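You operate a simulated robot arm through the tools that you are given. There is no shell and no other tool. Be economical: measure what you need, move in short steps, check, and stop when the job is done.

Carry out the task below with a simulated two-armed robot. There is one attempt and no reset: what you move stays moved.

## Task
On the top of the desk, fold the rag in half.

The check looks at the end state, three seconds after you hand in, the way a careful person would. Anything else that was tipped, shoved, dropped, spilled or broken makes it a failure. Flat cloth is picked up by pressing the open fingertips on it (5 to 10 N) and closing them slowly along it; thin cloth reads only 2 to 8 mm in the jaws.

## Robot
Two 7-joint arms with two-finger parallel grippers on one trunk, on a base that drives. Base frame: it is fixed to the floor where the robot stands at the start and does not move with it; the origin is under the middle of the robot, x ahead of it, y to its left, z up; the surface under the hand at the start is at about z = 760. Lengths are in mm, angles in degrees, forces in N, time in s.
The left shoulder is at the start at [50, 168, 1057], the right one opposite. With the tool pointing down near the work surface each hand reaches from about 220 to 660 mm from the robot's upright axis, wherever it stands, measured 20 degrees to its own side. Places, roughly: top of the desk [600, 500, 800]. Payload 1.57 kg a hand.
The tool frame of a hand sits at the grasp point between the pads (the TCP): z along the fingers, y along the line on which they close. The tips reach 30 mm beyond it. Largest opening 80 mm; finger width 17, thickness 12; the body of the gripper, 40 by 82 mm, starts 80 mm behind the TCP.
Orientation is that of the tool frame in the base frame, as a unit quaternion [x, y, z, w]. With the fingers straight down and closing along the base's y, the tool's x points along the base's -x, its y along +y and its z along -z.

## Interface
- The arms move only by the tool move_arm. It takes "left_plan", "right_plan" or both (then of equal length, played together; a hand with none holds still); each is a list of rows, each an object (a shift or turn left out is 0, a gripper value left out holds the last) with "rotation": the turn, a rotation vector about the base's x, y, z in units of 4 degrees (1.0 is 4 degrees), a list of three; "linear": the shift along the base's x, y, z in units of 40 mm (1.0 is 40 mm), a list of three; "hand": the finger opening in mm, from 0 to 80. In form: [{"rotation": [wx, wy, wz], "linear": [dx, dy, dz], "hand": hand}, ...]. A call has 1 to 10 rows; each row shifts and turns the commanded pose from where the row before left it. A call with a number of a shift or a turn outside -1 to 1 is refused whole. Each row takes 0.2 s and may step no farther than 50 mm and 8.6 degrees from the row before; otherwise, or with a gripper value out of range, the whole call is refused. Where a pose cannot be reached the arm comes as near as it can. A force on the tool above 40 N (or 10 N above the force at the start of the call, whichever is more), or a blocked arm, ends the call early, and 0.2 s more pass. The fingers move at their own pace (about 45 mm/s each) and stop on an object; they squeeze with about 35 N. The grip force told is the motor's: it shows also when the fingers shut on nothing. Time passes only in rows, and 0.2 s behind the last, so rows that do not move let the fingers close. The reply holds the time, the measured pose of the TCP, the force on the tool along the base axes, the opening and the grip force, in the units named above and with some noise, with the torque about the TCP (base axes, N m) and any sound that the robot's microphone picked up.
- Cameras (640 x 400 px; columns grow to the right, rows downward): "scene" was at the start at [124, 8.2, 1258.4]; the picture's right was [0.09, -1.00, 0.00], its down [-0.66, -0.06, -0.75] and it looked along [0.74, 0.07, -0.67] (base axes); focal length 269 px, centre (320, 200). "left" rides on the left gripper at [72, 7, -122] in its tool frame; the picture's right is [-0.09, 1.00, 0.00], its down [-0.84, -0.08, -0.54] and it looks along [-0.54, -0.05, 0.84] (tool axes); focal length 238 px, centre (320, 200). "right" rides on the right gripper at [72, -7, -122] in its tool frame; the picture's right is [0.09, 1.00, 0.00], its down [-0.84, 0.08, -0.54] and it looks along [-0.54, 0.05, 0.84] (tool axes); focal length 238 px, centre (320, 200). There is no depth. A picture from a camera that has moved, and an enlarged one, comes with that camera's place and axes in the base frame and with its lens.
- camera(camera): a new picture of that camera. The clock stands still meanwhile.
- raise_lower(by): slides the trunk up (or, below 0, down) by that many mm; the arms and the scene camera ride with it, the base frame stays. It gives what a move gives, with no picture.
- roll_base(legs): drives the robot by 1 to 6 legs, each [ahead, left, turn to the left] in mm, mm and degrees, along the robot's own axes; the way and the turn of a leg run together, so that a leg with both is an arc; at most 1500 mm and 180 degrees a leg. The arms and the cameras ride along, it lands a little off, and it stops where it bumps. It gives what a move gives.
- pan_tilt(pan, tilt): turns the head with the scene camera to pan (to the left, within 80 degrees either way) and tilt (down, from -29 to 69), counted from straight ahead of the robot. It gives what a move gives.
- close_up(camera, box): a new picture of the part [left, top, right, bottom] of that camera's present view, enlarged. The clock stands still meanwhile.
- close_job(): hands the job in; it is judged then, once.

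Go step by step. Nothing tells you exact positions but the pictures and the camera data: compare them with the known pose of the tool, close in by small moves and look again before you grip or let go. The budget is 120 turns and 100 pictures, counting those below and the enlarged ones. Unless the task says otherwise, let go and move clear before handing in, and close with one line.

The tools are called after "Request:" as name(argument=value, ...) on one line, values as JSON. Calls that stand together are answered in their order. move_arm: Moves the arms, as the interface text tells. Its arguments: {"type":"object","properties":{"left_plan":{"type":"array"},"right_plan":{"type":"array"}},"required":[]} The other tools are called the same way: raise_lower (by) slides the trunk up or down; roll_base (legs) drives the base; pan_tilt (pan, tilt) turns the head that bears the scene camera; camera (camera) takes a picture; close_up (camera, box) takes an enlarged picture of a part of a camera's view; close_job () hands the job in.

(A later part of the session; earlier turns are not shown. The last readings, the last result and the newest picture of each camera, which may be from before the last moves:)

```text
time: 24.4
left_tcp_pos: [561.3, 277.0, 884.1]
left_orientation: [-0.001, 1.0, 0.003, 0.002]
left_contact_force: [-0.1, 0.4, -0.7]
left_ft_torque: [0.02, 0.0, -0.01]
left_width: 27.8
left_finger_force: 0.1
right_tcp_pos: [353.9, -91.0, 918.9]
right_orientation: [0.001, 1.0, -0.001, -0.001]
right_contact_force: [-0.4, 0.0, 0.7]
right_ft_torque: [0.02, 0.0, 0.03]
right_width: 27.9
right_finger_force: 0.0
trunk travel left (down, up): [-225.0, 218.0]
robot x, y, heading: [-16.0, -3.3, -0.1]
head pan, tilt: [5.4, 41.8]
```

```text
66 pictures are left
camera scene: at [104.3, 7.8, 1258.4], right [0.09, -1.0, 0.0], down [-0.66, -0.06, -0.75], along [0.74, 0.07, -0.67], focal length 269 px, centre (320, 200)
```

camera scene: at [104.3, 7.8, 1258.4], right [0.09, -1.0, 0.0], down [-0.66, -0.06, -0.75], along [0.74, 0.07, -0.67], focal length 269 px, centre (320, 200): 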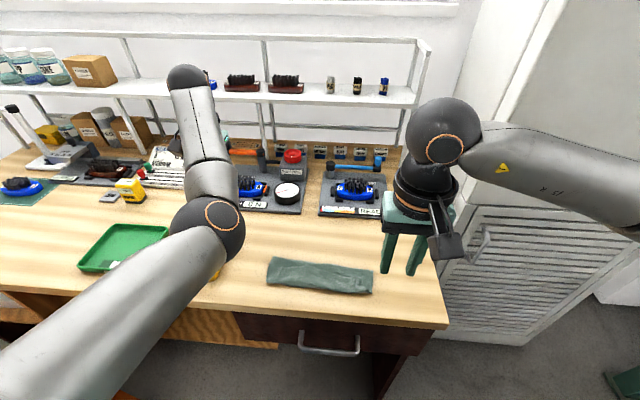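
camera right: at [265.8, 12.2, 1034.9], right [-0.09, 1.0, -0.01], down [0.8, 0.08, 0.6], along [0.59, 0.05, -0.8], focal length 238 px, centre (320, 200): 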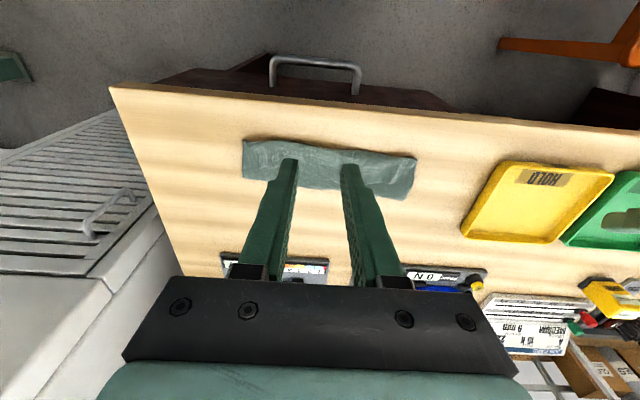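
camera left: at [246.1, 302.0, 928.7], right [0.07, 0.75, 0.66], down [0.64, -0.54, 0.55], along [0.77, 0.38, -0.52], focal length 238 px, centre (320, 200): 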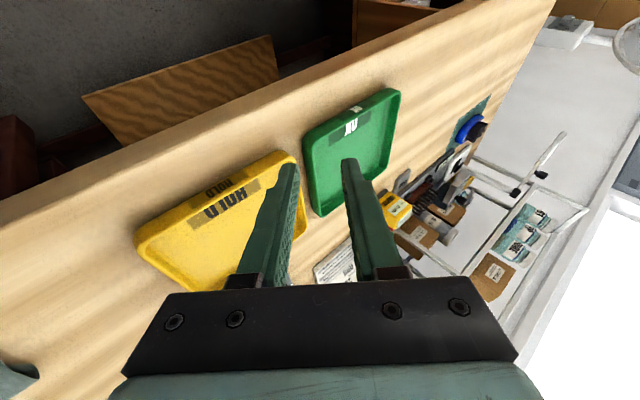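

The command follows the measured pose, good. I take the left hand to above the flap, and the right hand likewise.

Request:
move_arm(left_plan=[{"linear": [-0.36, -0.41, -0.05]}, {"linear": [-0.36, -0.41, -0.05]}, {"linear": [-0.36, -0.41, -0.05]}, {"linear": [-0.36, -0.41, -0.05]}, {"linear": [-0.36, -0.41, -0.05]}, {"linear": [-0.36, -0.41, -0.05]}, {"linear": [-0.36, -0.41, -0.05]}, {"linear": [-0.36, -0.41, -0.05]}, {"linear": [-0.36, -0.41, -0.05]}, {"linear": [-0.36, -0.41, -0.05]}], right_plan=[{"linear": [0.157, 0.142, -0.13]}, {"linear": [0.157, 0.142, -0.13]}, {"linear": [0.157, 0.142, -0.13]}, {"linear": [0.157, 0.142, -0.13]}, {"linear": [0.157, 0.142, -0.13]}, {"linear": [0.157, 0.142, -0.13]}, {"linear": [0.157, 0.142, -0.13]}, {"linear": [0.157, 0.142, -0.13]}, {"linear": [0.157, 0.142, -0.13]}, {"linear": [0.157, 0.142, -0.13]}])

Request:
camera(camera="left")

Request:
camera(camera="right")

```text
time: 26.6
left_tcp_pos: [530.3, 148.3, 814.7]
left_orientation: [-0.001, 1.0, 0.002, 0.001]
left_contact_force: [0.0, 0.7, 0.1]
left_ft_torque: [0.01, -0.05, 0.02]
left_width: 28.0
left_finger_force: 0.0
left hand out of reach, approached as far as the arm can: row 3, 4, 5, 6, 7, 8, 9, 10
right_tcp_pos: [416.9, -35.1, 865.6]
right_orientation: [0.001, 1.0, -0.001, -0.001]
right_contact_force: [0.3, -0.9, 0.4]
right_ft_torque: [0.01, 0.02, 0.0]
right_width: 28.0
right_finger_force: 0.1
trunk travel left (down, up): [-225.0, 218.0]
robot x, y, heading: [-16.9, -0.6, -0.0]
head pan, tilt: [5.4, 41.8]
```

```text
65 pictures are left
camera left: at [459.6, 155.1, 935.6], right [0.09, 1.0, 0.0], down [0.84, -0.08, 0.54], along [0.54, -0.05, -0.84], focal length 238 px, centre (320, 200)
```

left: 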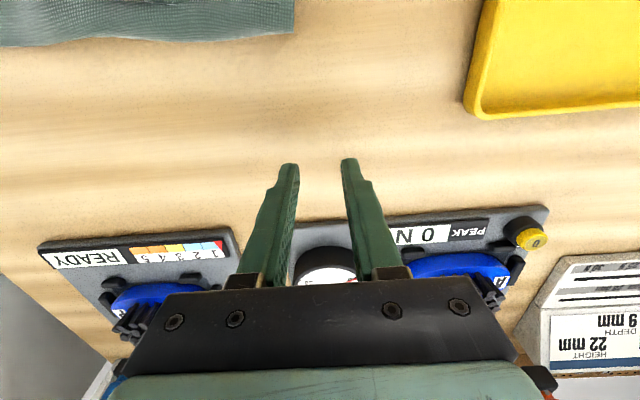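

```text
64 pictures are left
camera right: at [346.2, -41.5, 988.7], right [-0.09, 1.0, 0.0], down [0.84, 0.08, 0.54], along [0.54, 0.05, -0.84], focal length 238 px, centre (320, 200)
```

right: 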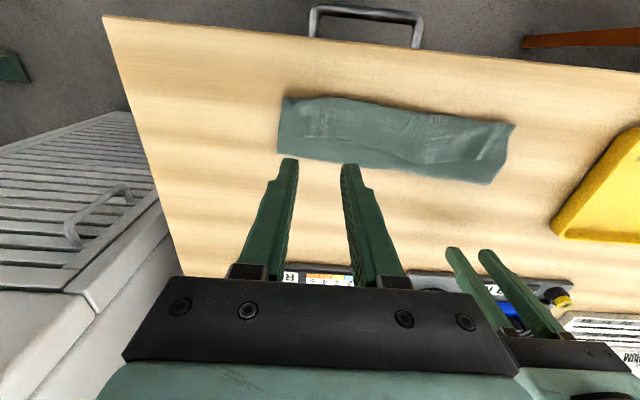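

The left arm is in an awkward elbow posture and cannot come nearer. I take it up and out to where it began, to recover its posture.

Request:
move_arm(left_plan=[{"linear": [0, 0.3, 1]}, {"linear": [0, 0.5, 0.8]}, {"linear": [0, 0.8, 0.6]}, {"linear": [0, 0.9, 0.6]}, {"linear": [0, 0.9, 0.5]}, {"linear": [-0.2, 0.8, 0]}, {"linear": [-0.4, 0.1, 0]}, {"linear": [-0.4, 0, 0]}, {"linear": [-0.4, 0, 0]}])

Request:
camera(camera="scene")

```text
time: 28.6
left_tcp_pos: [496.3, 324.7, 945.7]
left_orientation: [-0.001, 1.0, 0.002, 0.001]
left_contact_force: [0.0, -0.2, -0.3]
left_ft_torque: [0.0, 0.0, 0.0]
left_width: 27.8
left_finger_force: 0.1
left hand out of reach, approached as far as the arm can: row 1, 2
right_tcp_pos: [416.8, -33.5, 867.2]
right_orientation: [0.001, 1.0, -0.001, -0.002]
right_contact_force: [0.8, -0.1, 0.9]
right_ft_torque: [0.0, 0.02, -0.02]
right_width: 27.9
right_finger_force: 0.0
trunk travel left (down, up): [-225.0, 218.0]
robot x, y, heading: [-19.4, -3.3, 0.2]
head pan, tilt: [5.4, 41.8]
```

```text
63 pictures are left
camera scene: at [104.3, 7.8, 1258.5], right [0.09, -1.0, 0.0], down [-0.66, -0.06, -0.75], along [0.74, 0.07, -0.67], focal length 269 px, centre (320, 200)
```

scene: 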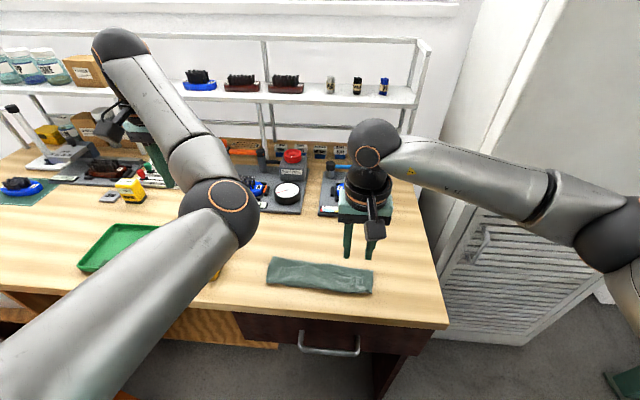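

The left elbow has swung inward. I take the hand out wide to the left and high, to coax the elbow back outside.

Request:
move_arm(left_plan=[{"linear": [-0.3, 0.6, 0.5]}, {"linear": [-0.4, 0.7, 0.4]}, {"linear": [-0.5, 0.8, 0.3]}, {"linear": [-0.5, 0.8, 0.2]}, {"linear": [-0.6, 0.8, 0.1]}, {"linear": [-0.7, 0.7, 0]}, {"linear": [-0.8, 0.5, 0]}, {"linear": [-0.8, 0.2, 0]}, {"linear": [-0.8, 0, 0]}, {"linear": [-0.8, 0, 0]}])

Request:
camera(camera="scene")

```text
time: 30.8
left_tcp_pos: [245.9, 528.6, 1004.7]
left_orientation: [-0.002, 1.0, 0.002, 0.0]
left_contact_force: [0.3, -0.2, -0.1]
left_ft_torque: [-0.03, 0.0, 0.01]
left_width: 27.8
left_finger_force: 0.0
right_tcp_pos: [416.1, -33.5, 866.3]
right_orientation: [0.002, 1.0, -0.002, -0.002]
right_contact_force: [0.2, 0.3, 0.7]
right_ft_torque: [-0.02, -0.01, 0.0]
right_width: 27.9
right_finger_force: 0.0
trunk travel left (down, up): [-225.0, 218.0]
robot x, y, heading: [-21.0, 2.4, -0.3]
head pan, tilt: [5.4, 41.8]
```

```text
62 pictures are left
camera scene: at [104.2, 7.9, 1258.5], right [0.09, -1.0, 0.0], down [-0.66, -0.06, -0.75], along [0.74, 0.07, -0.67], focal length 269 px, centre (320, 200)
```

scene: 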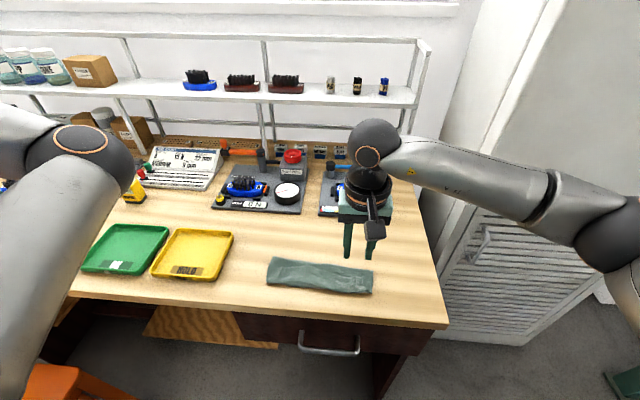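

Still inside. I tilt the hand so its wrist is on the left of the fingers, which should drive the elbow outward.

Request:
move_arm(left_plan=[{"linear": [0.4, -0.4, 0.2], "rotation": [-1, 0, 0]}, {"linear": [0.4, -0.4, 0.2], "rotation": [-1, 0, 0]}, {"linear": [0.4, -0.4, 0], "rotation": [-1, 0, 0]}, {"linear": [0.4, -0.4, 0], "rotation": [-1, 0, 0]}, {"linear": [0.3, -0.4, 0], "rotation": [-1, 0, 0]}, {"linear": [0.3, -0.4, 0], "rotation": [-1, 0, 0]}, {"linear": [0.3, -0.4, 0], "rotation": [-1, 0, 0]}, {"linear": [0.3, -0.4, 0], "rotation": [-1, 0, 0]}, {"linear": [0.3, -0.4, 0], "rotation": [-1, 0, 0]}, {"linear": [0.3, -0.4, 0], "rotation": [-1, 0, 0]}])

Request:
camera(camera="scene")

```text
time: 33.0
left_tcp_pos: [385.1, 364.5, 1021.9]
left_orientation: [-0.001, 0.94, -0.341, 0.001]
left_contact_force: [0.2, 0.4, 0.4]
left_ft_torque: [0.0, -0.01, 0.02]
left_width: 28.3
left_finger_force: 0.0
right_tcp_pos: [416.3, -34.5, 866.7]
right_orientation: [0.002, 1.0, 0.0, -0.002]
right_contact_force: [0.4, 0.2, -0.5]
right_ft_torque: [-0.01, 0.01, 0.03]
right_width: 28.2
right_finger_force: 0.0
trunk travel left (down, up): [-225.0, 218.0]
robot x, y, heading: [-22.1, 1.8, -0.0]
head pan, tilt: [5.4, 41.8]
```

```text
61 pictures are left
camera scene: at [104.4, 7.8, 1258.4], right [0.09, -1.0, 0.0], down [-0.66, -0.06, -0.75], along [0.74, 0.07, -0.67], focal length 269 px, centre (320, 200)
```

scene: 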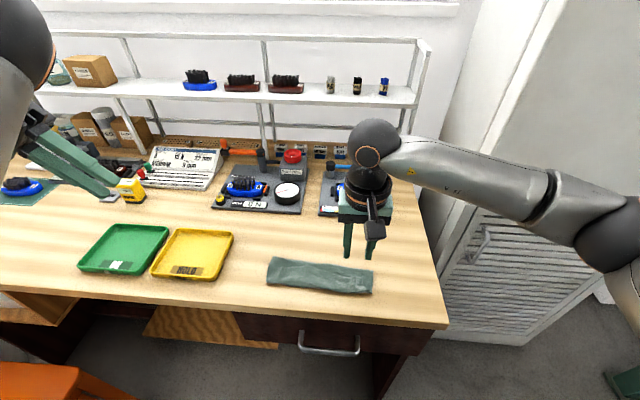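

The elbow has swung out of view to the left — promising. I come inward with the tilt kept, then take it off.

Request:
move_arm(left_plan=[{"linear": [0.2, -0.5, -0.2], "rotation": [0, 0, 0]}, {"linear": [0.2, -0.5, -0.2]}, {"linear": [0.2, -0.5, -0.2], "rotation": [0.5, 0, 0]}, {"linear": [0.1, -0.3, -0.3], "rotation": [1, 0, 0]}, {"linear": [0.1, -0.3, -0.3], "rotation": [1, 0, 0]}, {"linear": [0, -0.3, -0.3], "rotation": [1, 0, 0]}, {"linear": [0, -0.2, -0.2], "rotation": [1, 0, 0]}, {"rotation": [1, 0, 0]}, {"rotation": [1, 0, 0]}, {"rotation": [1, 0, 0]}])

Request:
camera(camera="scene")

```text
time: 35.2
left_tcp_pos: [416.4, 264.8, 954.6]
left_orientation: [-0.004, 0.996, -0.086, 0.002]
left_contact_force: [0.4, 0.0, 0.0]
left_ft_torque: [-0.02, 0.04, -0.02]
left_width: 28.3
left_finger_force: 0.1
right_tcp_pos: [417.7, -35.3, 866.4]
right_orientation: [0.001, 1.0, -0.001, -0.001]
right_contact_force: [1.0, -1.0, -1.0]
right_ft_torque: [0.01, -0.01, 0.0]
right_width: 28.0
right_finger_force: 0.1
trunk travel left (down, up): [-225.0, 218.0]
robot x, y, heading: [-23.1, -2.2, -0.2]
head pan, tilt: [5.4, 41.8]
```

```text
60 pictures are left
camera scene: at [104.2, 7.7, 1258.5], right [0.09, -1.0, 0.0], down [-0.66, -0.06, -0.75], along [0.74, 0.07, -0.67], focal length 269 px, centre (320, 200)
```

scene: 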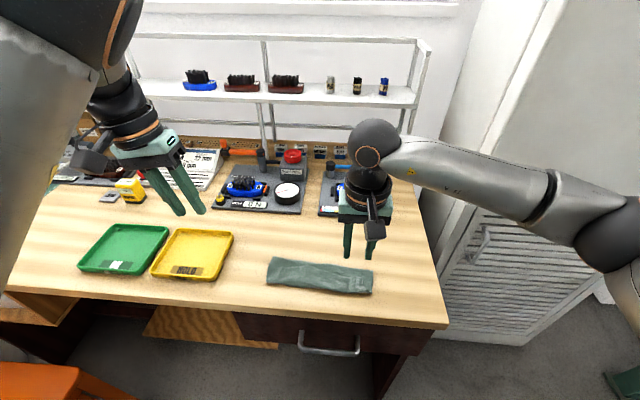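

The elbow is back outside. Left hand goes to above its flap corner.

Request:
move_arm(left_plan=[{"linear": [0, -0.5, -0.4], "rotation": [0.82, 0, 0]}, {"linear": [0, -0.64, -0.44], "rotation": [0.82, 0, 0]}, {"linear": [0, -0.64, -0.44], "rotation": [0.82, 0, 0]}, {"linear": [0, -0.64, -0.44]}, {"linear": [0, -0.64, -0.44]}, {"linear": [0.04, -0.64, -0.2]}])

Request:
camera(camera="left")

Request:
camera(camera="scene")

```text
time: 36.6
left_tcp_pos: [491.9, 241.9, 869.1]
left_orientation: [-0.001, 1.0, 0.001, 0.0]
left_contact_force: [0.0, -0.5, 0.1]
left_ft_torque: [0.0, 0.03, -0.02]
left_width: 28.2
left_finger_force: 0.0
left hand out of reach, approached as far as the arm can: row 1, 2, 3, 4, 5, 6
right_tcp_pos: [416.8, -34.9, 865.7]
right_orientation: [0.001, 1.0, -0.001, -0.002]
right_contact_force: [0.0, 0.0, 0.3]
right_ft_torque: [0.0, -0.04, 0.01]
right_width: 28.0
right_finger_force: 0.0
trunk travel left (down, up): [-225.0, 218.0]
robot x, y, heading: [-17.8, -0.8, -0.1]
head pan, tilt: [5.4, 41.8]
```

```text
59 pictures are left
camera left: at [421.6, 249.2, 989.9], right [0.09, 1.0, 0.0], down [0.84, -0.08, 0.54], along [0.54, -0.05, -0.84], focal length 238 px, centre (320, 200)
```

left: 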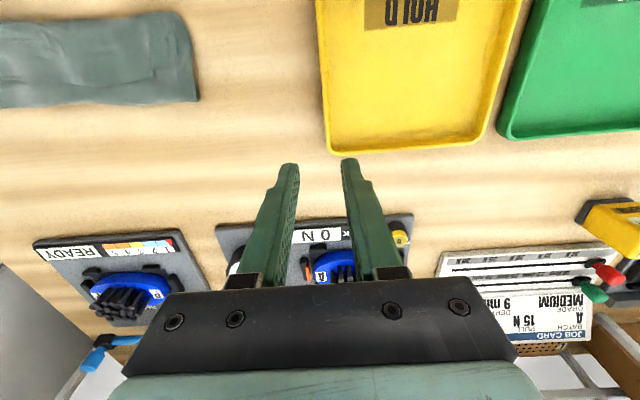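

```text
58 pictures are left
camera scene: at [104.4, 7.8, 1258.4], right [0.09, -1.0, 0.0], down [-0.66, -0.06, -0.75], along [0.74, 0.07, -0.67], focal length 269 px, centre (320, 200)
```

scene: 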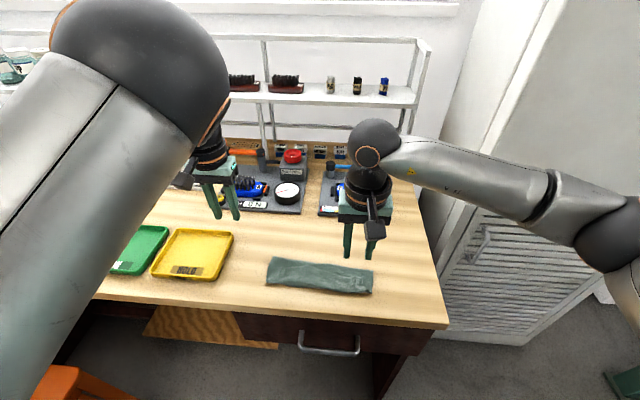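

The elbow is now overhead but the wrist still binds. I repeat the trick with a much stronger tilt.

Request:
move_arm(left_plan=[{"linear": [-0.2, 0.5, 0.5], "rotation": [-1, 0, 0]}, {"linear": [-0.2, 0.5, 0.5], "rotation": [-1, 0, 0]}, {"linear": [-0.2, 0.5, 0.5], "rotation": [-1, 0, 0]}, {"linear": [-0.2, 0.5, 0.3], "rotation": [-1, 0, 0]}, {"linear": [-0.2, 0.3, 0], "rotation": [-1, 0, 0]}, {"linear": [-0.2, 0, 0], "rotation": [-1, 0, 0]}, {"linear": [-0.2, 0, 0], "rotation": [-1, 0, 0]}, {"linear": [-0.2, 0, 0], "rotation": [-1, 0, 0]}, {"rotation": [-1, 0, 0]}, {"rotation": [-1, 0, 0]}])

Request:
move_arm(left_plan=[{"linear": [0, -0.4, 0], "rotation": [-1, 0, 0]}, {"linear": [0, -0.4, 0], "rotation": [-1, 0, 0]}, {"linear": [0, -0.4, 0], "rotation": [-1, 0, 0]}, {"linear": [0, -0.4, 0], "rotation": [-1, 0, 0]}, {"linear": [0, -0.4, 0], "rotation": [-1, 0, 0]}, {"linear": [0, -0.4, 0], "rotation": [-1, 0, 0]}, {"linear": [0, -0.4, 0], "rotation": [-1, 0, 0]}, {"linear": [0, -0.4, 0], "rotation": [-1, 0, 0]}, {"linear": [0, -0.4, 0]}, {"linear": [0, -0.4, 0]}])

Request:
camera(camera="scene")

```text
time: 38.8
left_tcp_pos: [426.8, 335.0, 941.6]
left_orientation: [0.0, 0.94, -0.342, 0.001]
left_contact_force: [-1.3, 0.0, 0.1]
left_ft_torque: [-0.01, -0.02, 0.03]
left_width: 28.2
left_finger_force: 0.0
right_tcp_pos: [416.8, -34.4, 866.8]
right_orientation: [0.001, 1.0, 0.0, -0.002]
right_contact_force: [-0.1, 0.0, 1.0]
right_ft_torque: [0.02, -0.01, 0.01]
right_width: 27.9
right_finger_force: 0.0
trunk travel left (down, up): [-225.0, 218.0]
robot x, y, heading: [-23.5, 2.1, -0.1]
head pan, tilt: [5.4, 41.8]
```

```text
time: 41.0
left_tcp_pos: [427.4, 172.8, 939.9]
left_orientation: [-0.002, 0.809, -0.588, 0.0]
left_contact_force: [-0.5, 0.2, 0.7]
left_ft_torque: [0.0, -0.02, 0.02]
left_width: 27.9
left_finger_force: 0.0
right_tcp_pos: [417.3, -35.0, 867.0]
right_orientation: [0.001, 1.0, -0.001, -0.002]
right_contact_force: [-0.2, 0.0, -0.6]
right_ft_torque: [0.01, 0.02, 0.01]
right_width: 28.1
right_finger_force: 0.1
trunk travel left (down, up): [-225.0, 218.0]
robot x, y, heading: [-22.1, -1.1, -0.2]
head pan, tilt: [5.4, 41.8]
```

```text
57 pictures are left
camera scene: at [104.3, 7.7, 1258.4], right [0.09, -1.0, 0.0], down [-0.66, -0.06, -0.75], along [0.74, 0.07, -0.67], focal length 269 px, centre (320, 200)
```

scene: 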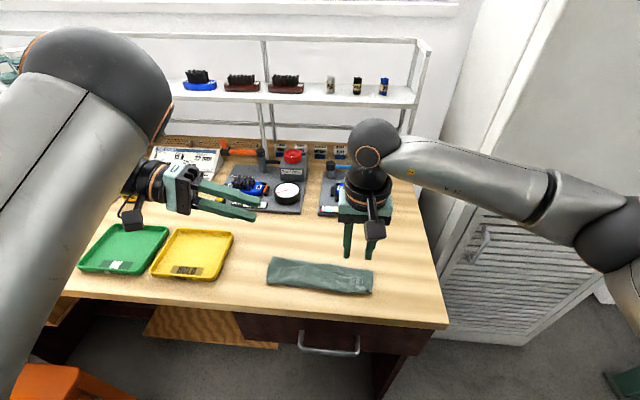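

Strongly tilted, the left arm reaches well. For the new grip (closing along x) this tilt is no hindrance, so I reduce it to about 40° and roll the left hand 90° about its fingers.

Request:
move_arm(left_plan=[{"linear": [0, 0.5, 0.2], "rotation": [1, 0, 0]}, {"linear": [0, 0.5, 0], "rotation": [1, 0, 0]}, {"linear": [0, 0.5, 0], "rotation": [1, 0, 0]}, {"rotation": [1, 0, 0]}, {"rotation": [1, 0, 0]}, {"rotation": [1, 0, 0]}, {"rotation": [1, 0, 0]}, {"rotation": [1, 0, 0]}])

Request:
move_arm(left_plan=[{"rotation": [0, 0.72, 0.86]}, {"rotation": [0, 0.72, 0.86]}, {"rotation": [0, 0.72, 0.86]}, {"rotation": [0, 0.72, 0.86]}, {"rotation": [0, 0.72, 0.86]}, {"rotation": [0, 0.72, 0.86]}, {"rotation": [0, 0.72, 0.86]}, {"rotation": [0, 0.72, 0.86]}, {"rotation": [0, 0.72, 0.86]}, {"rotation": [0, 0.72, 0.86]}])

Request:
move_arm(left_plan=[{"rotation": [0, 0.72, 0.86]}, {"rotation": [0, 0.72, 0.86]}, {"rotation": [0, 0.72, 0.86]}, {"rotation": [0, 0.72, 0.86]}, {"rotation": [0, 0.72, 0.86]}, {"rotation": [0, 0.72, 0.86]}, {"rotation": [0, 0.72, 0.86]}, {"rotation": [0, 0.72, 0.86]}, {"rotation": [0, 0.72, 0.86]}, {"rotation": [0, 0.72, 0.86]}])

Request:
camera(camera="scene")

```text
time: 42.8
left_tcp_pos: [427.7, 233.1, 948.3]
left_orientation: [-0.002, 0.94, -0.341, 0.001]
left_contact_force: [0.0, -0.3, -0.6]
left_ft_torque: [0.03, -0.05, 0.0]
left_width: 27.8
left_finger_force: 0.0
right_tcp_pos: [416.8, -35.1, 867.5]
right_orientation: [0.001, 1.0, -0.001, -0.002]
right_contact_force: [-0.9, -0.4, 0.1]
right_ft_torque: [-0.01, 0.02, 0.03]
right_width: 28.0
right_finger_force: 0.1
trunk travel left (down, up): [-225.0, 218.0]
robot x, y, heading: [-20.1, -0.6, -0.0]
head pan, tilt: [5.4, 41.8]
```

```text
time: 45.0
left_tcp_pos: [427.4, 233.4, 947.7]
left_orientation: [-0.361, 0.868, -0.316, -0.129]
left_contact_force: [0.2, -0.2, -0.2]
left_ft_torque: [0.02, 0.01, -0.03]
left_width: 28.2
left_finger_force: 0.0
right_tcp_pos: [416.3, -34.4, 865.8]
right_orientation: [0.001, 1.0, -0.001, -0.002]
right_contact_force: [-0.2, 0.1, -0.4]
right_ft_torque: [-0.03, 0.03, 0.01]
right_width: 28.0
right_finger_force: 0.2
trunk travel left (down, up): [-225.0, 218.0]
robot x, y, heading: [-20.5, -3.5, -0.2]
head pan, tilt: [5.4, 41.8]
```

```text
time: 47.2
left_tcp_pos: [427.9, 232.1, 947.3]
left_orientation: [-0.664, 0.665, -0.241, -0.241]
left_contact_force: [0.4, -0.1, 0.3]
left_ft_torque: [0.02, -0.02, 0.01]
left_width: 28.0
left_finger_force: 0.0
right_tcp_pos: [417.0, -34.4, 866.5]
right_orientation: [0.001, 1.0, -0.001, -0.002]
right_contact_force: [0.3, -0.1, -0.2]
right_ft_torque: [0.01, 0.04, 0.01]
right_width: 28.0
right_finger_force: 0.0
trunk travel left (down, up): [-225.0, 218.0]
robot x, y, heading: [-18.9, -1.8, -0.0]
head pan, tilt: [5.4, 41.8]
```

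```text
56 pictures are left
camera scene: at [104.3, 7.8, 1258.4], right [0.09, -1.0, 0.0], down [-0.66, -0.06, -0.75], along [0.74, 0.07, -0.67], focal length 269 px, centre (320, 200)
```

scene: 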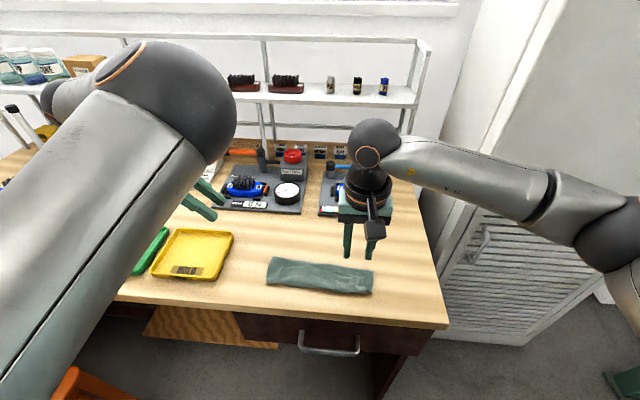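

The roll worked. I test reach down to near the rag's left end, staying clear above it.

Request:
move_arm(left_plan=[{"linear": [0, -0.4, -0.4]}, {"linear": [0, -0.4, -0.4]}, {"linear": [0, -0.4, -0.4]}, {"linear": [0, -0.4, -0.4]}, {"linear": [0, -0.4, -0.4]}])

Request:
camera(camera="scene")

Request:
camera(camera="left")

```text
time: 48.4
left_tcp_pos: [428.4, 154.0, 868.3]
left_orientation: [-0.663, 0.666, -0.24, -0.241]
left_contact_force: [0.2, -0.4, -0.9]
left_ft_torque: [0.0, 0.01, 0.0]
left_width: 28.0
left_finger_force: 0.0
right_tcp_pos: [416.8, -33.4, 866.8]
right_orientation: [0.001, 1.0, -0.002, -0.002]
right_contact_force: [0.6, -0.4, -0.4]
right_ft_torque: [0.0, 0.0, 0.0]
right_width: 28.0
right_finger_force: 0.0
trunk travel left (down, up): [-225.0, 218.0]
robot x, y, heading: [-20.4, 2.1, -0.2]
head pan, tilt: [5.4, 41.8]
```

```text
55 pictures are left
camera scene: at [104.4, 7.8, 1258.4], right [0.09, -1.0, 0.0], down [-0.66, -0.06, -0.75], along [0.74, 0.07, -0.67], focal length 269 px, centre (320, 200)
```

scene: 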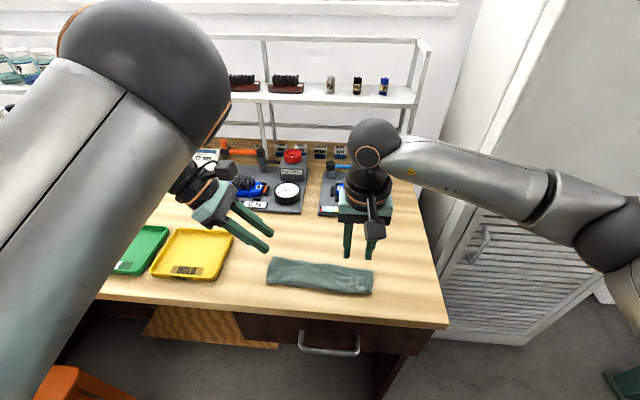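

```text
54 pictures are left
camera left: at [423.0, 177.2, 1007.4], right [-1.0, 0.07, -0.06], down [0.08, 0.99, -0.12], along [0.05, -0.12, -0.99], focal length 238 px, centre (320, 200)
```

left: 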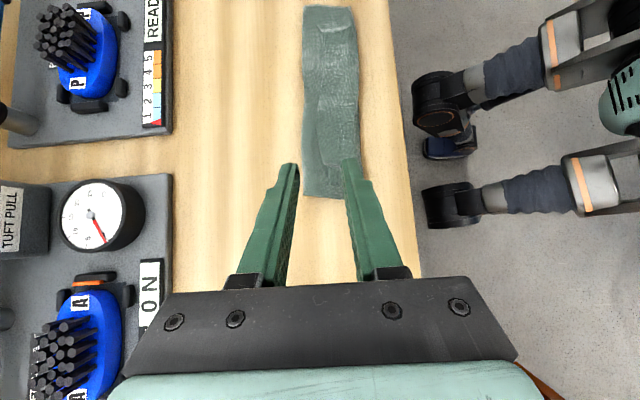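

The left hand now sees the rag cleanly from above, with jaws closing along x. I can take the flap itself with this grip just behind its free edge: then its edge points the right way, and one lift and lay finishes the fold. I roll the right hand 90° too and lessen the left tilt.

Request:
move_arm(left_plan=[{"rotation": [1, 0, 0]}, {"rotation": [1, 0, 0]}, {"rotation": [1, 0, 0]}, {"rotation": [1, 0, 0]}, {}, {}, {}, {}, {}, {}], right_plan=[{"rotation": [0, 0, 1]}, {"rotation": [0, 0, 1]}, {"rotation": [0, 0, 1]}, {"rotation": [0, 0, 1]}, {"rotation": [0, 0, 1]}, {"rotation": [0, 0, 1]}, {"rotation": [0, 0, 1]}, {"rotation": [0, 0, 1]}, {"rotation": [0, 0, 1]}, {"rotation": [0, 0, 1]}])

Request:
move_arm(right_plan=[{"rotation": [0, 0, 1]}, {"rotation": [0, 0, 1]}, {"rotation": [0, 0, 1]}, {"rotation": [0, 0, 1]}, {"rotation": [0, 0, 1]}, {"rotation": [0, 0, 1]}, {"rotation": [0, 0, 1]}, {"rotation": [0, 0, 1]}, {"rotation": [0, 0, 1]}, {"rotation": [0, 0, 1]}])

Request:
move_arm(right_plan=[{"rotation": [0, 0, 1]}, {"rotation": [0, 0, 1]}, {"rotation": [0, 0, 0.5]}])

Request:
camera(camera="right")

Request:
camera(camera="left")

```text
time: 50.6
left_tcp_pos: [444.6, 187.3, 868.0]
left_orientation: [0.692, -0.691, 0.149, 0.147]
left_contact_force: [-0.2, 0.1, -0.1]
left_ft_torque: [0.0, 0.01, 0.0]
left_width: 27.8
left_finger_force: 0.1
left hand out of reach, approached as far as the arm can: row 1, 2, 3, 4
right_tcp_pos: [417.6, -33.1, 865.9]
right_orientation: [-0.342, 0.94, -0.001, -0.001]
right_contact_force: [0.2, -0.6, 0.6]
right_ft_torque: [-0.02, -0.04, -0.02]
right_width: 28.2
right_finger_force: 0.2
trunk travel left (down, up): [-225.0, 218.0]
robot x, y, heading: [-19.4, -0.4, 0.1]
head pan, tilt: [5.4, 41.8]
```

```text
time: 52.8
left_tcp_pos: [443.1, 189.4, 868.5]
left_orientation: [0.693, -0.69, 0.148, 0.148]
left_contact_force: [-1.1, -0.4, 0.7]
left_ft_torque: [0.01, -0.01, 0.02]
left_width: 28.1
left_finger_force: 0.1
right_tcp_pos: [417.3, -33.5, 866.3]
right_orientation: [-0.529, 0.849, -0.002, -0.001]
right_contact_force: [-0.6, -0.2, 0.2]
right_ft_torque: [0.0, -0.05, -0.01]
right_width: 28.1
right_finger_force: 0.0
right hand out of reach, approached as far as the arm can: row 7, 8, 9, 10
trunk travel left (down, up): [-225.0, 218.0]
robot x, y, heading: [-19.5, -3.7, -0.3]
head pan, tilt: [5.4, 41.8]
```

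```text
time: 53.6
left_tcp_pos: [443.4, 189.1, 868.2]
left_orientation: [0.692, -0.69, 0.149, 0.147]
left_contact_force: [-0.4, -0.1, 0.2]
left_ft_torque: [0.02, 0.0, 0.02]
left_width: 27.8
left_finger_force: 0.0
right_tcp_pos: [417.1, -32.9, 865.7]
right_orientation: [-0.544, 0.839, -0.001, -0.001]
right_contact_force: [-0.4, 0.2, 0.0]
right_ft_torque: [0.0, 0.0, -0.04]
right_width: 28.1
right_finger_force: 0.0
right hand out of reach, approached as far as the arm can: row 1, 2
trunk travel left (down, up): [-225.0, 218.0]
robot x, y, heading: [-18.3, 1.3, -0.1]
head pan, tilt: [5.4, 41.8]
```

```text
53 pictures are left
camera right: at [394.2, -101.8, 989.0], right [-0.95, 0.32, 0.0], down [0.27, 0.8, 0.54], along [0.17, 0.51, -0.84], focal length 238 px, centre (320, 200)
```

right: 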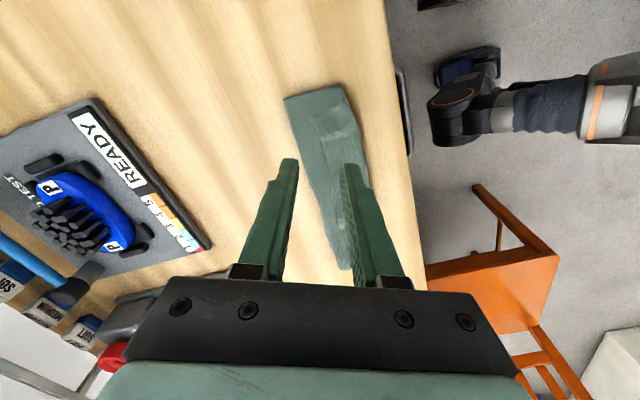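

```text
52 pictures are left
camera left: at [438.9, 173.7, 1008.5], right [-1.0, 0.08, -0.04], down [0.08, 0.99, 0.15], along [0.05, 0.15, -0.99], focal length 238 px, centre (320, 200)
```

left: 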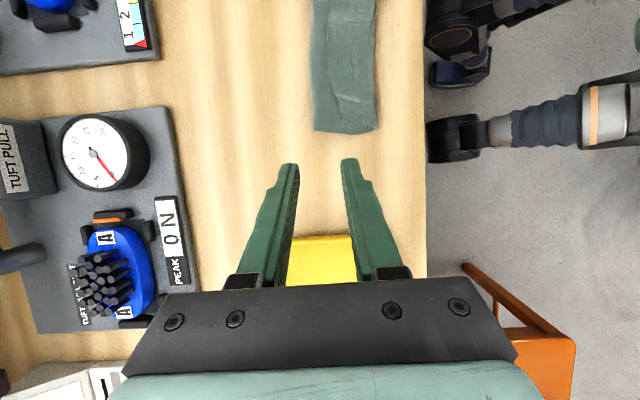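

The right wrist stops at 66° of roll, which is close enough; the left needs its 40° tilt back. I restore that and set both above the flap.

Request:
move_arm(left_plan=[{"linear": [-0.1, -0.1, 0], "rotation": [-1, 0, 0], "hand": 16}, {"linear": [-0.1, -0.1, 0], "rotation": [-1, 0, 0]}, {"linear": [-0.2, -0.2, 0], "rotation": [-1, 0, 0]}, {"linear": [-0.2, -0.3, 0], "rotation": [-1, 0, 0]}, {"linear": [-0.2, -0.3, 0], "rotation": [-0.2, 0, 0]}, {}], right_plan=[{"hand": 16}, {"linear": [-0.1, 0, 0]}, {"linear": [-0.1, 0, 0]}, {}, {}, {}])

Request:
close_up(camera="left", box=[240, 0, 440, 200])

Request:
close_up(camera="right", box=[240, 60, 440, 285])

```text
time: 55.0
left_tcp_pos: [411.9, 149.9, 869.5]
left_orientation: [-0.662, 0.664, -0.246, -0.246]
left_contact_force: [-0.3, -0.3, -0.4]
left_ft_torque: [0.01, -0.03, -0.04]
left_width: 16.0
left_finger_force: 0.0
right_tcp_pos: [409.5, -33.0, 867.4]
right_orientation: [-0.544, 0.839, -0.001, -0.001]
right_contact_force: [0.2, -1.2, 0.4]
right_ft_torque: [0.02, 0.02, -0.02]
right_width: 16.0
right_finger_force: 0.2
trunk travel left (down, up): [-225.0, 218.0]
robot x, y, heading: [-22.0, 1.8, -0.0]
head pan, tilt: [5.4, 41.8]
```

```text
2.00 times, centred on (340, 100) of left
camera zoom: at [407.0, 175.3, 1007.5], right [-1.0, 0.07, -0.06], down [0.08, 0.99, -0.14], along [0.05, -0.14, -0.99], focal length 477 px, centre (280, 400)
```

zoom: 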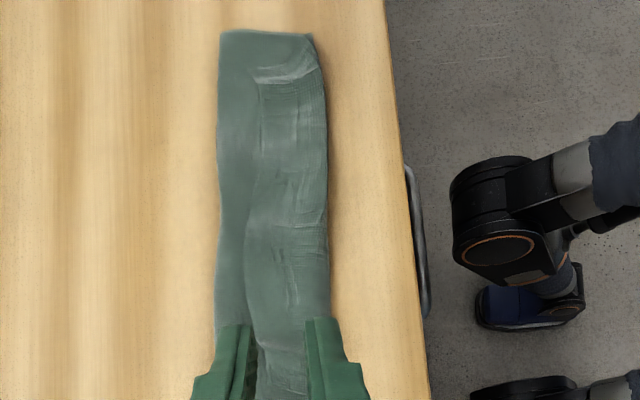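

```text
1.78 times, centred on (340, 172) of right
camera zoom: at [386.7, -102.1, 989.6], right [-0.95, 0.32, 0.0], down [0.27, 0.8, 0.54], along [0.18, 0.51, -0.84], focal length 424 px, centre (284, 249)
```

zoom: 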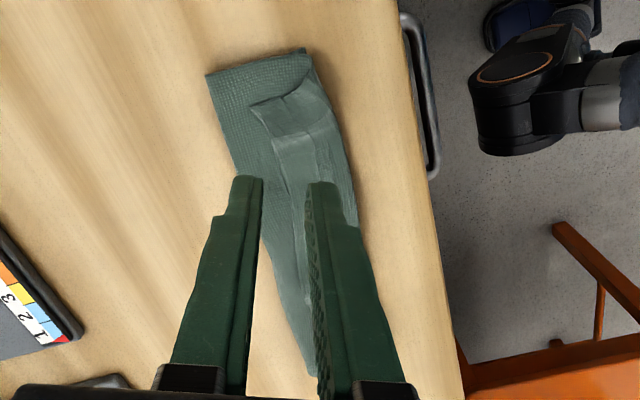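

From above the flap edge runs from (418,−40) to about (430,100). I set the tips at (415,112) and (407,−26) with 14 mm opening and come down close.

Request:
move_arm(left_plan=[{"linear": [0.08, -0.24, -0.4], "hand": 14}, {"linear": [0, -0.24, -0.5]}, {"linear": [0, 0, -0.6]}, {}], right_plan=[{"linear": [-0.06, 0.17, -0.4], "hand": 14}, {"linear": [0, 0, -0.5]}, {"linear": [0, 0, -0.6]}, {}])

Request:
close_up(camera="left", box=[240, 50, 440, 200])

Request:
close_up(camera="right", box=[240, 60, 440, 210])

```text
time: 56.0
left_tcp_pos: [420.4, 142.2, 808.0]
left_orientation: [-0.661, 0.665, -0.246, -0.245]
left_contact_force: [0.0, -0.4, 1.0]
left_ft_torque: [-0.01, 0.01, 0.01]
left_width: 14.2
left_finger_force: 0.1
left hand out of reach, approached as far as the arm can: row 1, 2
right_tcp_pos: [407.3, -25.2, 807.1]
right_orientation: [-0.544, 0.839, -0.001, -0.001]
right_contact_force: [-0.1, 0.4, -0.3]
right_ft_torque: [0.01, 0.02, -0.02]
right_width: 13.8
right_finger_force: 0.1
trunk travel left (down, up): [-225.0, 218.0]
robot x, y, heading: [-17.8, 1.3, -0.0]
head pan, tilt: [5.4, 41.8]
```

```text
2.67 times, centred on (340, 125) of left
camera zoom: at [415.9, 168.5, 946.7], right [-1.0, 0.07, -0.06], down [0.08, 0.99, -0.13], along [0.05, -0.14, -0.99], focal length 636 px, centre (267, 400)
```

zoom: 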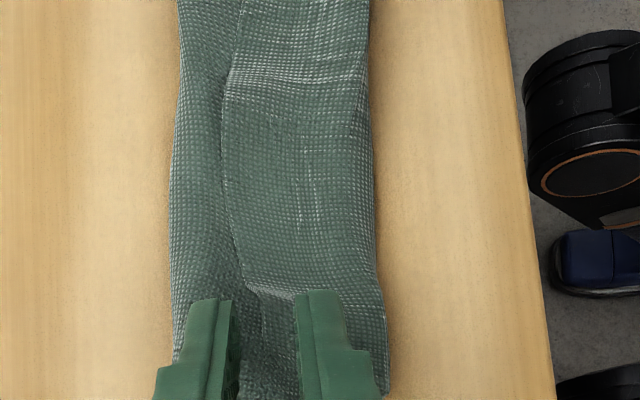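

```text
2.67 times, centred on (340, 135) of right
camera zoom: at [384.2, -94.7, 928.9], right [-0.95, 0.32, 0.0], down [0.27, 0.8, 0.54], along [0.18, 0.51, -0.84], focal length 636 px, centre (267, 373)
```

zoom: 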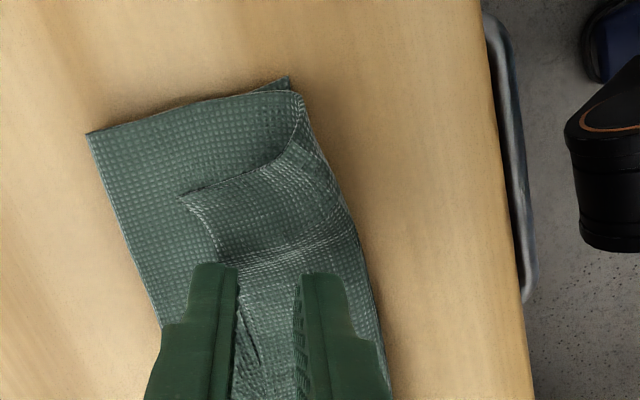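

The left arm is at its inner limit here. I lift both, roll the base back 60 mm and go forward again, which gives it room.

Request:
move_arm(left_plan=[{"linear": [0, 0, 0.8]}, {"linear": [0, 0, 0.4]}], right_plan=[{"linear": [0, 0, 0.8]}, {"linear": [0, 0, 0.4]}])

Request:
roll_base(legs=[[-60, 0, 0]])

```text
time: 56.6
left_tcp_pos: [421.6, 145.5, 855.1]
left_orientation: [-0.662, 0.664, -0.246, -0.245]
left_contact_force: [0.2, 0.5, 0.1]
left_ft_torque: [0.02, -0.02, 0.0]
left_width: 13.9
left_finger_force: 0.0
right_tcp_pos: [405.7, -25.6, 855.2]
right_orientation: [-0.544, 0.839, -0.003, -0.002]
right_contact_force: [-0.3, -0.8, 0.1]
right_ft_torque: [0.01, 0.02, 0.02]
right_width: 14.0
right_finger_force: 0.0
trunk travel left (down, up): [-225.0, 218.0]
robot x, y, heading: [-18.8, -1.3, -0.0]
head pan, tilt: [5.4, 41.8]
```

```text
time: 57.5
left_tcp_pos: [361.2, 145.7, 855.1]
left_orientation: [-0.662, 0.663, -0.247, -0.245]
left_contact_force: [-0.3, -0.8, 1.5]
left_ft_torque: [-0.02, -0.02, -0.03]
left_width: 14.1
left_finger_force: 0.2
right_tcp_pos: [344.8, -25.7, 855.2]
right_orientation: [-0.544, 0.839, -0.002, 0.0]
right_contact_force: [-0.5, -1.0, 0.3]
right_ft_torque: [0.01, 0.0, 0.0]
right_width: 14.2
right_finger_force: 0.1
trunk travel left (down, up): [-225.0, 218.0]
robot x, y, heading: [-81.4, -1.0, -0.2]
head pan, tilt: [5.4, 41.8]
```

Request:
move_arm(left_plan=[{"linear": [0.68, -0.12, 0]}, {"linear": [0.67, -0.12, -0.2]}, {"linear": [0, -0.13, -0.6]}, {"linear": [0, 0, -0.42]}, {}], right_plan=[{"linear": [0.78, 0, 0]}, {"linear": [0.77, 0, -0.2]}, {"linear": [0, 0, -0.6]}, {"linear": [0, 0, -0.42]}, {}])

Request:
close_up(camera="left", box=[240, 50, 440, 200])

Request:
close_up(camera="right", box=[240, 60, 440, 210])

```text
time: 58.8
left_tcp_pos: [415.0, 128.1, 805.4]
left_orientation: [-0.661, 0.664, -0.247, -0.245]
left_contact_force: [-0.7, -0.2, 0.2]
left_ft_torque: [-0.01, -0.02, -0.02]
left_width: 14.1
left_finger_force: 0.1
right_tcp_pos: [356.0, -27.2, 814.0]
right_orientation: [-0.544, 0.839, -0.002, -0.001]
right_contact_force: [0.5, -1.1, -0.4]
right_ft_torque: [-0.01, -0.01, 0.03]
right_width: 14.0
right_finger_force: 0.2
right hand out of reach, approached as far as the arm can: row 1, 2
trunk travel left (down, up): [-225.0, 218.0]
robot x, y, heading: [-78.6, 0.0, -0.3]
head pan, tilt: [5.4, 41.8]
```

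```text
2.67 times, centred on (340, 125) of left
camera zoom: at [409.6, 154.2, 944.6], right [-1.0, 0.07, -0.06], down [0.08, 0.99, -0.13], along [0.05, -0.14, -0.99], focal length 636 px, centre (267, 400)
```

zoom: 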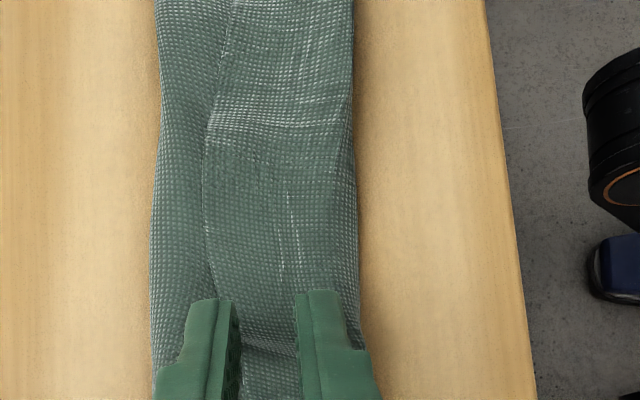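

```text
2.67 times, centred on (340, 135) of right
camera zoom: at [333.5, -95.2, 935.6], right [-0.95, 0.32, 0.0], down [0.27, 0.8, 0.54], along [0.17, 0.51, -0.84], focal length 636 px, centre (267, 373)
```

zoom: 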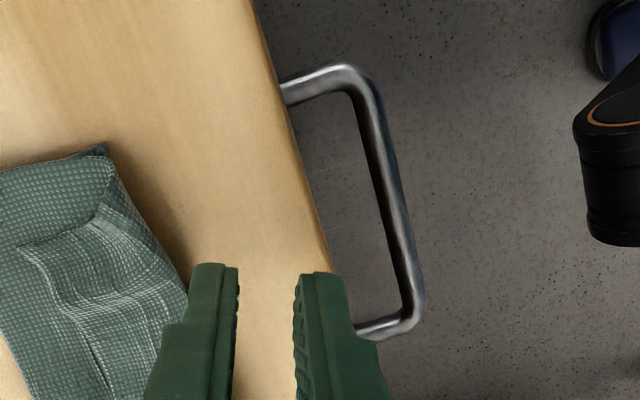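

The left is placed well, but the right wrist is at its stop. The mirror of the left's roll is the other way round, so I raise the right hand and turn it back through −156°.

Request:
move_arm(right_plan=[{"linear": [0, -0.3, 0.8], "rotation": [0, 0, -1]}, {"linear": [0.3, -0.3, 0.5], "rotation": [0, 0, -1]}, {"linear": [0.3, 0, 0], "rotation": [0, 0, -1]}, {"linear": [0.3, 0, 0], "rotation": [0, 0, -1]}, {"linear": [0.3, 0, 0], "rotation": [0, 0, -1]}, {"rotation": [0, 0, -1]}, {"rotation": [0, 0, -1]}, {"rotation": [0, 0, -1]}, {"rotation": [0, 0, -1]}, {"rotation": [0, 0, -1]}])

Request:
move_arm(right_plan=[{"rotation": [0, 0, -1]}, {"rotation": [0, 0, -1]}, {"rotation": [0, 0, -1]}, {"rotation": [0, 0, -1]}, {"rotation": [0, 0, -1]}, {"rotation": [0, 0, -1]}, {"rotation": [0, 0, -1]}, {"rotation": [0, 0, -1]}, {"rotation": [0, 0, -1]}, {"rotation": [0, 0, -1]}])

Request:
move_arm(right_plan=[{"rotation": [0, 0, -1]}, {"rotation": [0, 0, -1]}, {"rotation": [0, 0, -1]}, {"rotation": [0, 0, -1]}, {"rotation": [0, 0, -1]}, {"rotation": [0, 0, -1]}, {"rotation": [0, 0, -1]}, {"rotation": [0, 0, -1]}, {"rotation": [0, 0, -1]}, {"rotation": [0, 0, -1]}])

Request:
move_arm(right_plan=[{"rotation": [0, 0, -1]}, {"rotation": [0, 0, -1]}, {"rotation": [0, 0, -1]}, {"rotation": [0, 0, -1]}, {"rotation": [0, 0, -1]}, {"rotation": [0, 0, -1]}, {"rotation": [0, 0, -1]}, {"rotation": [0, 0, -1]}, {"rotation": [0, 0, -1]}])

```text
time: 61.0
left_tcp_pos: [414.1, 128.2, 806.6]
left_orientation: [-0.661, 0.665, -0.245, -0.246]
left_contact_force: [0.2, 0.6, 0.6]
left_ft_torque: [0.02, -0.02, -0.01]
left_width: 14.3
left_finger_force: 0.0
right_tcp_pos: [403.7, -49.9, 866.0]
right_orientation: [-0.225, 0.974, -0.002, -0.001]
right_contact_force: [-0.6, 0.2, -0.1]
right_ft_torque: [0.02, -0.04, 0.02]
right_width: 13.9
right_finger_force: 0.1
trunk travel left (down, up): [-225.0, 218.0]
robot x, y, heading: [-79.8, -1.0, 0.1]
head pan, tilt: [5.4, 41.8]
```

```text
time: 63.1
left_tcp_pos: [413.8, 129.1, 807.2]
left_orientation: [-0.662, 0.664, -0.246, -0.246]
left_contact_force: [-0.7, 0.3, 0.3]
left_ft_torque: [-0.01, 0.06, 0.0]
left_width: 13.9
left_finger_force: 0.0
right_tcp_pos: [404.5, -50.0, 866.9]
right_orientation: [0.123, 0.992, -0.001, -0.001]
right_contact_force: [0.0, -0.8, 0.2]
right_ft_torque: [0.0, -0.01, -0.02]
right_width: 14.3
right_finger_force: 0.2
trunk travel left (down, up): [-225.0, 218.0]
robot x, y, heading: [-77.1, -0.5, 0.0]
head pan, tilt: [5.4, 41.8]
```

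```text
time: 65.3
left_tcp_pos: [415.1, 128.8, 805.4]
left_orientation: [-0.662, 0.664, -0.246, -0.246]
left_contact_force: [-0.2, 0.7, 0.3]
left_ft_torque: [0.0, -0.03, 0.01]
left_width: 14.3
left_finger_force: 0.1
right_tcp_pos: [405.1, -49.4, 866.2]
right_orientation: [0.455, 0.89, 0.0, -0.001]
right_contact_force: [-0.2, 0.7, -0.8]
right_ft_torque: [-0.03, 0.05, 0.01]
right_width: 13.8
right_finger_force: 0.1
trunk travel left (down, up): [-225.0, 218.0]
robot x, y, heading: [-79.8, -0.0, 0.0]
head pan, tilt: [5.4, 41.8]
```

```text
time: 67.3
left_tcp_pos: [415.7, 128.9, 806.2]
left_orientation: [-0.662, 0.664, -0.246, -0.245]
left_contact_force: [-0.1, -0.4, 0.0]
left_ft_torque: [-0.02, -0.02, -0.01]
left_width: 13.9
left_finger_force: 0.0
right_tcp_pos: [403.8, -49.1, 865.1]
right_orientation: [0.708, 0.706, 0.0, -0.002]
right_contact_force: [-0.4, -0.4, -0.1]
right_ft_torque: [0.02, 0.01, 0.04]
right_width: 13.7
right_finger_force: 0.2
trunk travel left (down, up): [-225.0, 218.0]
robot x, y, heading: [-78.2, 2.5, -0.2]
head pan, tilt: [5.4, 41.8]
```

Full −90° reached with the right hand upright. Now I set it over its flap corner and come down to the same height.

Request:
move_arm(right_plan=[{"linear": [0.08, 0.3, -0.4]}, {"linear": [0, 0.28, -0.5]}, {"linear": [0, 0, -0.6]}, {}])

Request:
close_up(camera="right", box=[240, 50, 440, 200])

Request:
close_up(camera="left", box=[220, 0, 420, 200])

```text
time: 68.3
left_tcp_pos: [414.2, 128.3, 806.5]
left_orientation: [-0.662, 0.664, -0.245, -0.245]
left_contact_force: [0.4, 0.4, -0.2]
left_ft_torque: [-0.02, 0.0, 0.0]
left_width: 13.9
left_finger_force: 0.0
right_tcp_pos: [406.2, -26.6, 805.8]
right_orientation: [0.708, 0.706, 0.001, -0.001]
right_contact_force: [0.6, 0.4, -0.1]
right_ft_torque: [0.02, 0.01, 0.0]
right_width: 13.9
right_finger_force: 0.0
trunk travel left (down, up): [-225.0, 218.0]
robot x, y, heading: [-81.7, 1.8, 0.2]
head pan, tilt: [5.4, 41.8]
```

```text
2.67 times, centred on (340, 125) of right
camera zoom: at [401.1, 43.5, 928.2], right [1.0, 0.09, 0.0], down [0.08, -0.84, 0.54], along [0.05, -0.54, -0.84], focal length 636 px, centre (267, 400)
```

zoom: 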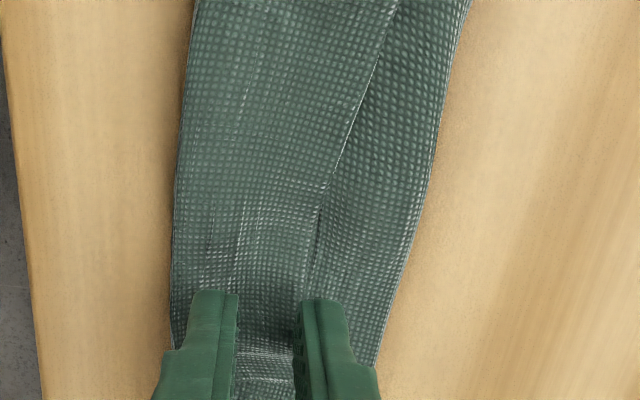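

```text
2.00 times, centred on (320, 100) of left
camera zoom: at [409.5, 154.2, 944.8], right [-1.0, 0.07, -0.06], down [0.08, 0.99, -0.13], along [0.05, -0.14, -0.99], focal length 477 px, centre (320, 400)
```

zoom: 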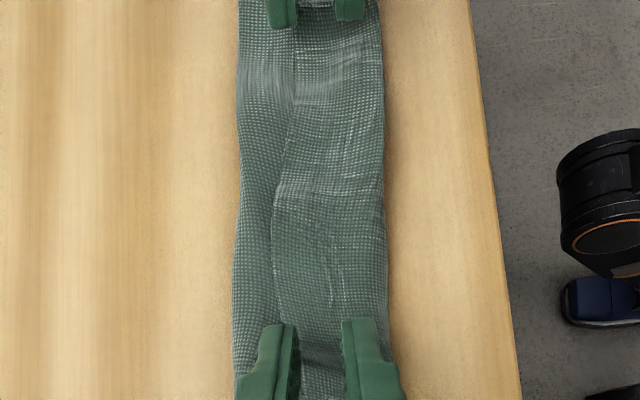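

Both straddle the flap with its free edge under the outer finger. I ease down to contact.

Request:
move_arm(left_plan=[{"linear": [0, 0, -0.12]}, {"linear": [0, 0, -0.1]}, {}], right_plan=[{"linear": [0, 0, -0.12]}, {"linear": [0, 0, -0.1]}, {}])

```text
time: 69.2
left_tcp_pos: [414.3, 129.8, 797.5]
left_orientation: [-0.662, 0.664, -0.246, -0.246]
left_contact_force: [0.3, 0.0, 0.1]
left_ft_torque: [-0.03, -0.02, -0.02]
left_width: 13.8
left_finger_force: 0.0
right_tcp_pos: [408.0, -26.0, 798.0]
right_orientation: [0.708, 0.707, 0.0, -0.001]
right_contact_force: [0.9, -0.1, -0.3]
right_ft_torque: [0.05, 0.0, -0.01]
right_width: 14.3
right_finger_force: 0.1
trunk travel left (down, up): [-225.0, 218.0]
robot x, y, heading: [-80.5, -0.4, 0.2]
head pan, tilt: [5.4, 41.8]
```

Request:
move_arm(left_plan=[{"linear": [0, 0, -0.08]}, {"linear": [0, 0, -0.05]}, {}], right_plan=[{"linear": [0, 0, -0.05]}, {"linear": [0, 0, -0.03]}, {}])

```text
time: 70.0
left_tcp_pos: [415.8, 131.0, 791.9]
left_orientation: [-0.662, 0.664, -0.246, -0.246]
left_contact_force: [-0.1, -0.1, 0.9]
left_ft_torque: [-0.02, 0.02, 0.02]
left_width: 13.8
left_finger_force: 0.1
right_tcp_pos: [407.8, -25.8, 795.1]
right_orientation: [0.708, 0.707, 0.001, -0.002]
right_contact_force: [1.0, -0.1, 0.6]
right_ft_torque: [-0.04, 0.0, 0.03]
right_width: 14.1
right_finger_force: 0.0
trunk travel left (down, up): [-225.0, 218.0]
robot x, y, heading: [-82.3, 1.1, -0.2]
head pan, tilt: [5.4, 41.8]
```

Request:
move_arm(left_plan=[{"linear": [0, 0, -0.05]}, {"linear": [0, 0, -0.02]}, {}], right_plan=[{"linear": [0, 0, -0.04]}, {"linear": [0, 0, -0.02]}, {}])

```text
time: 70.8
left_tcp_pos: [415.4, 130.5, 790.6]
left_orientation: [-0.661, 0.665, -0.247, -0.245]
left_contact_force: [-0.9, 1.5, 8.5]
left_ft_torque: [-0.05, 0.06, -0.03]
left_width: 14.1
left_finger_force: 0.0
right_tcp_pos: [407.3, -27.4, 792.6]
right_orientation: [0.707, 0.707, 0.002, -0.002]
right_contact_force: [1.0, -1.0, 5.9]
right_ft_torque: [0.0, 0.01, -0.02]
right_width: 13.8
right_finger_force: 0.1
trunk travel left (down, up): [-225.0, 218.0]
robot x, y, heading: [-80.3, -2.8, -0.2]
head pan, tilt: [5.4, 41.8]
```

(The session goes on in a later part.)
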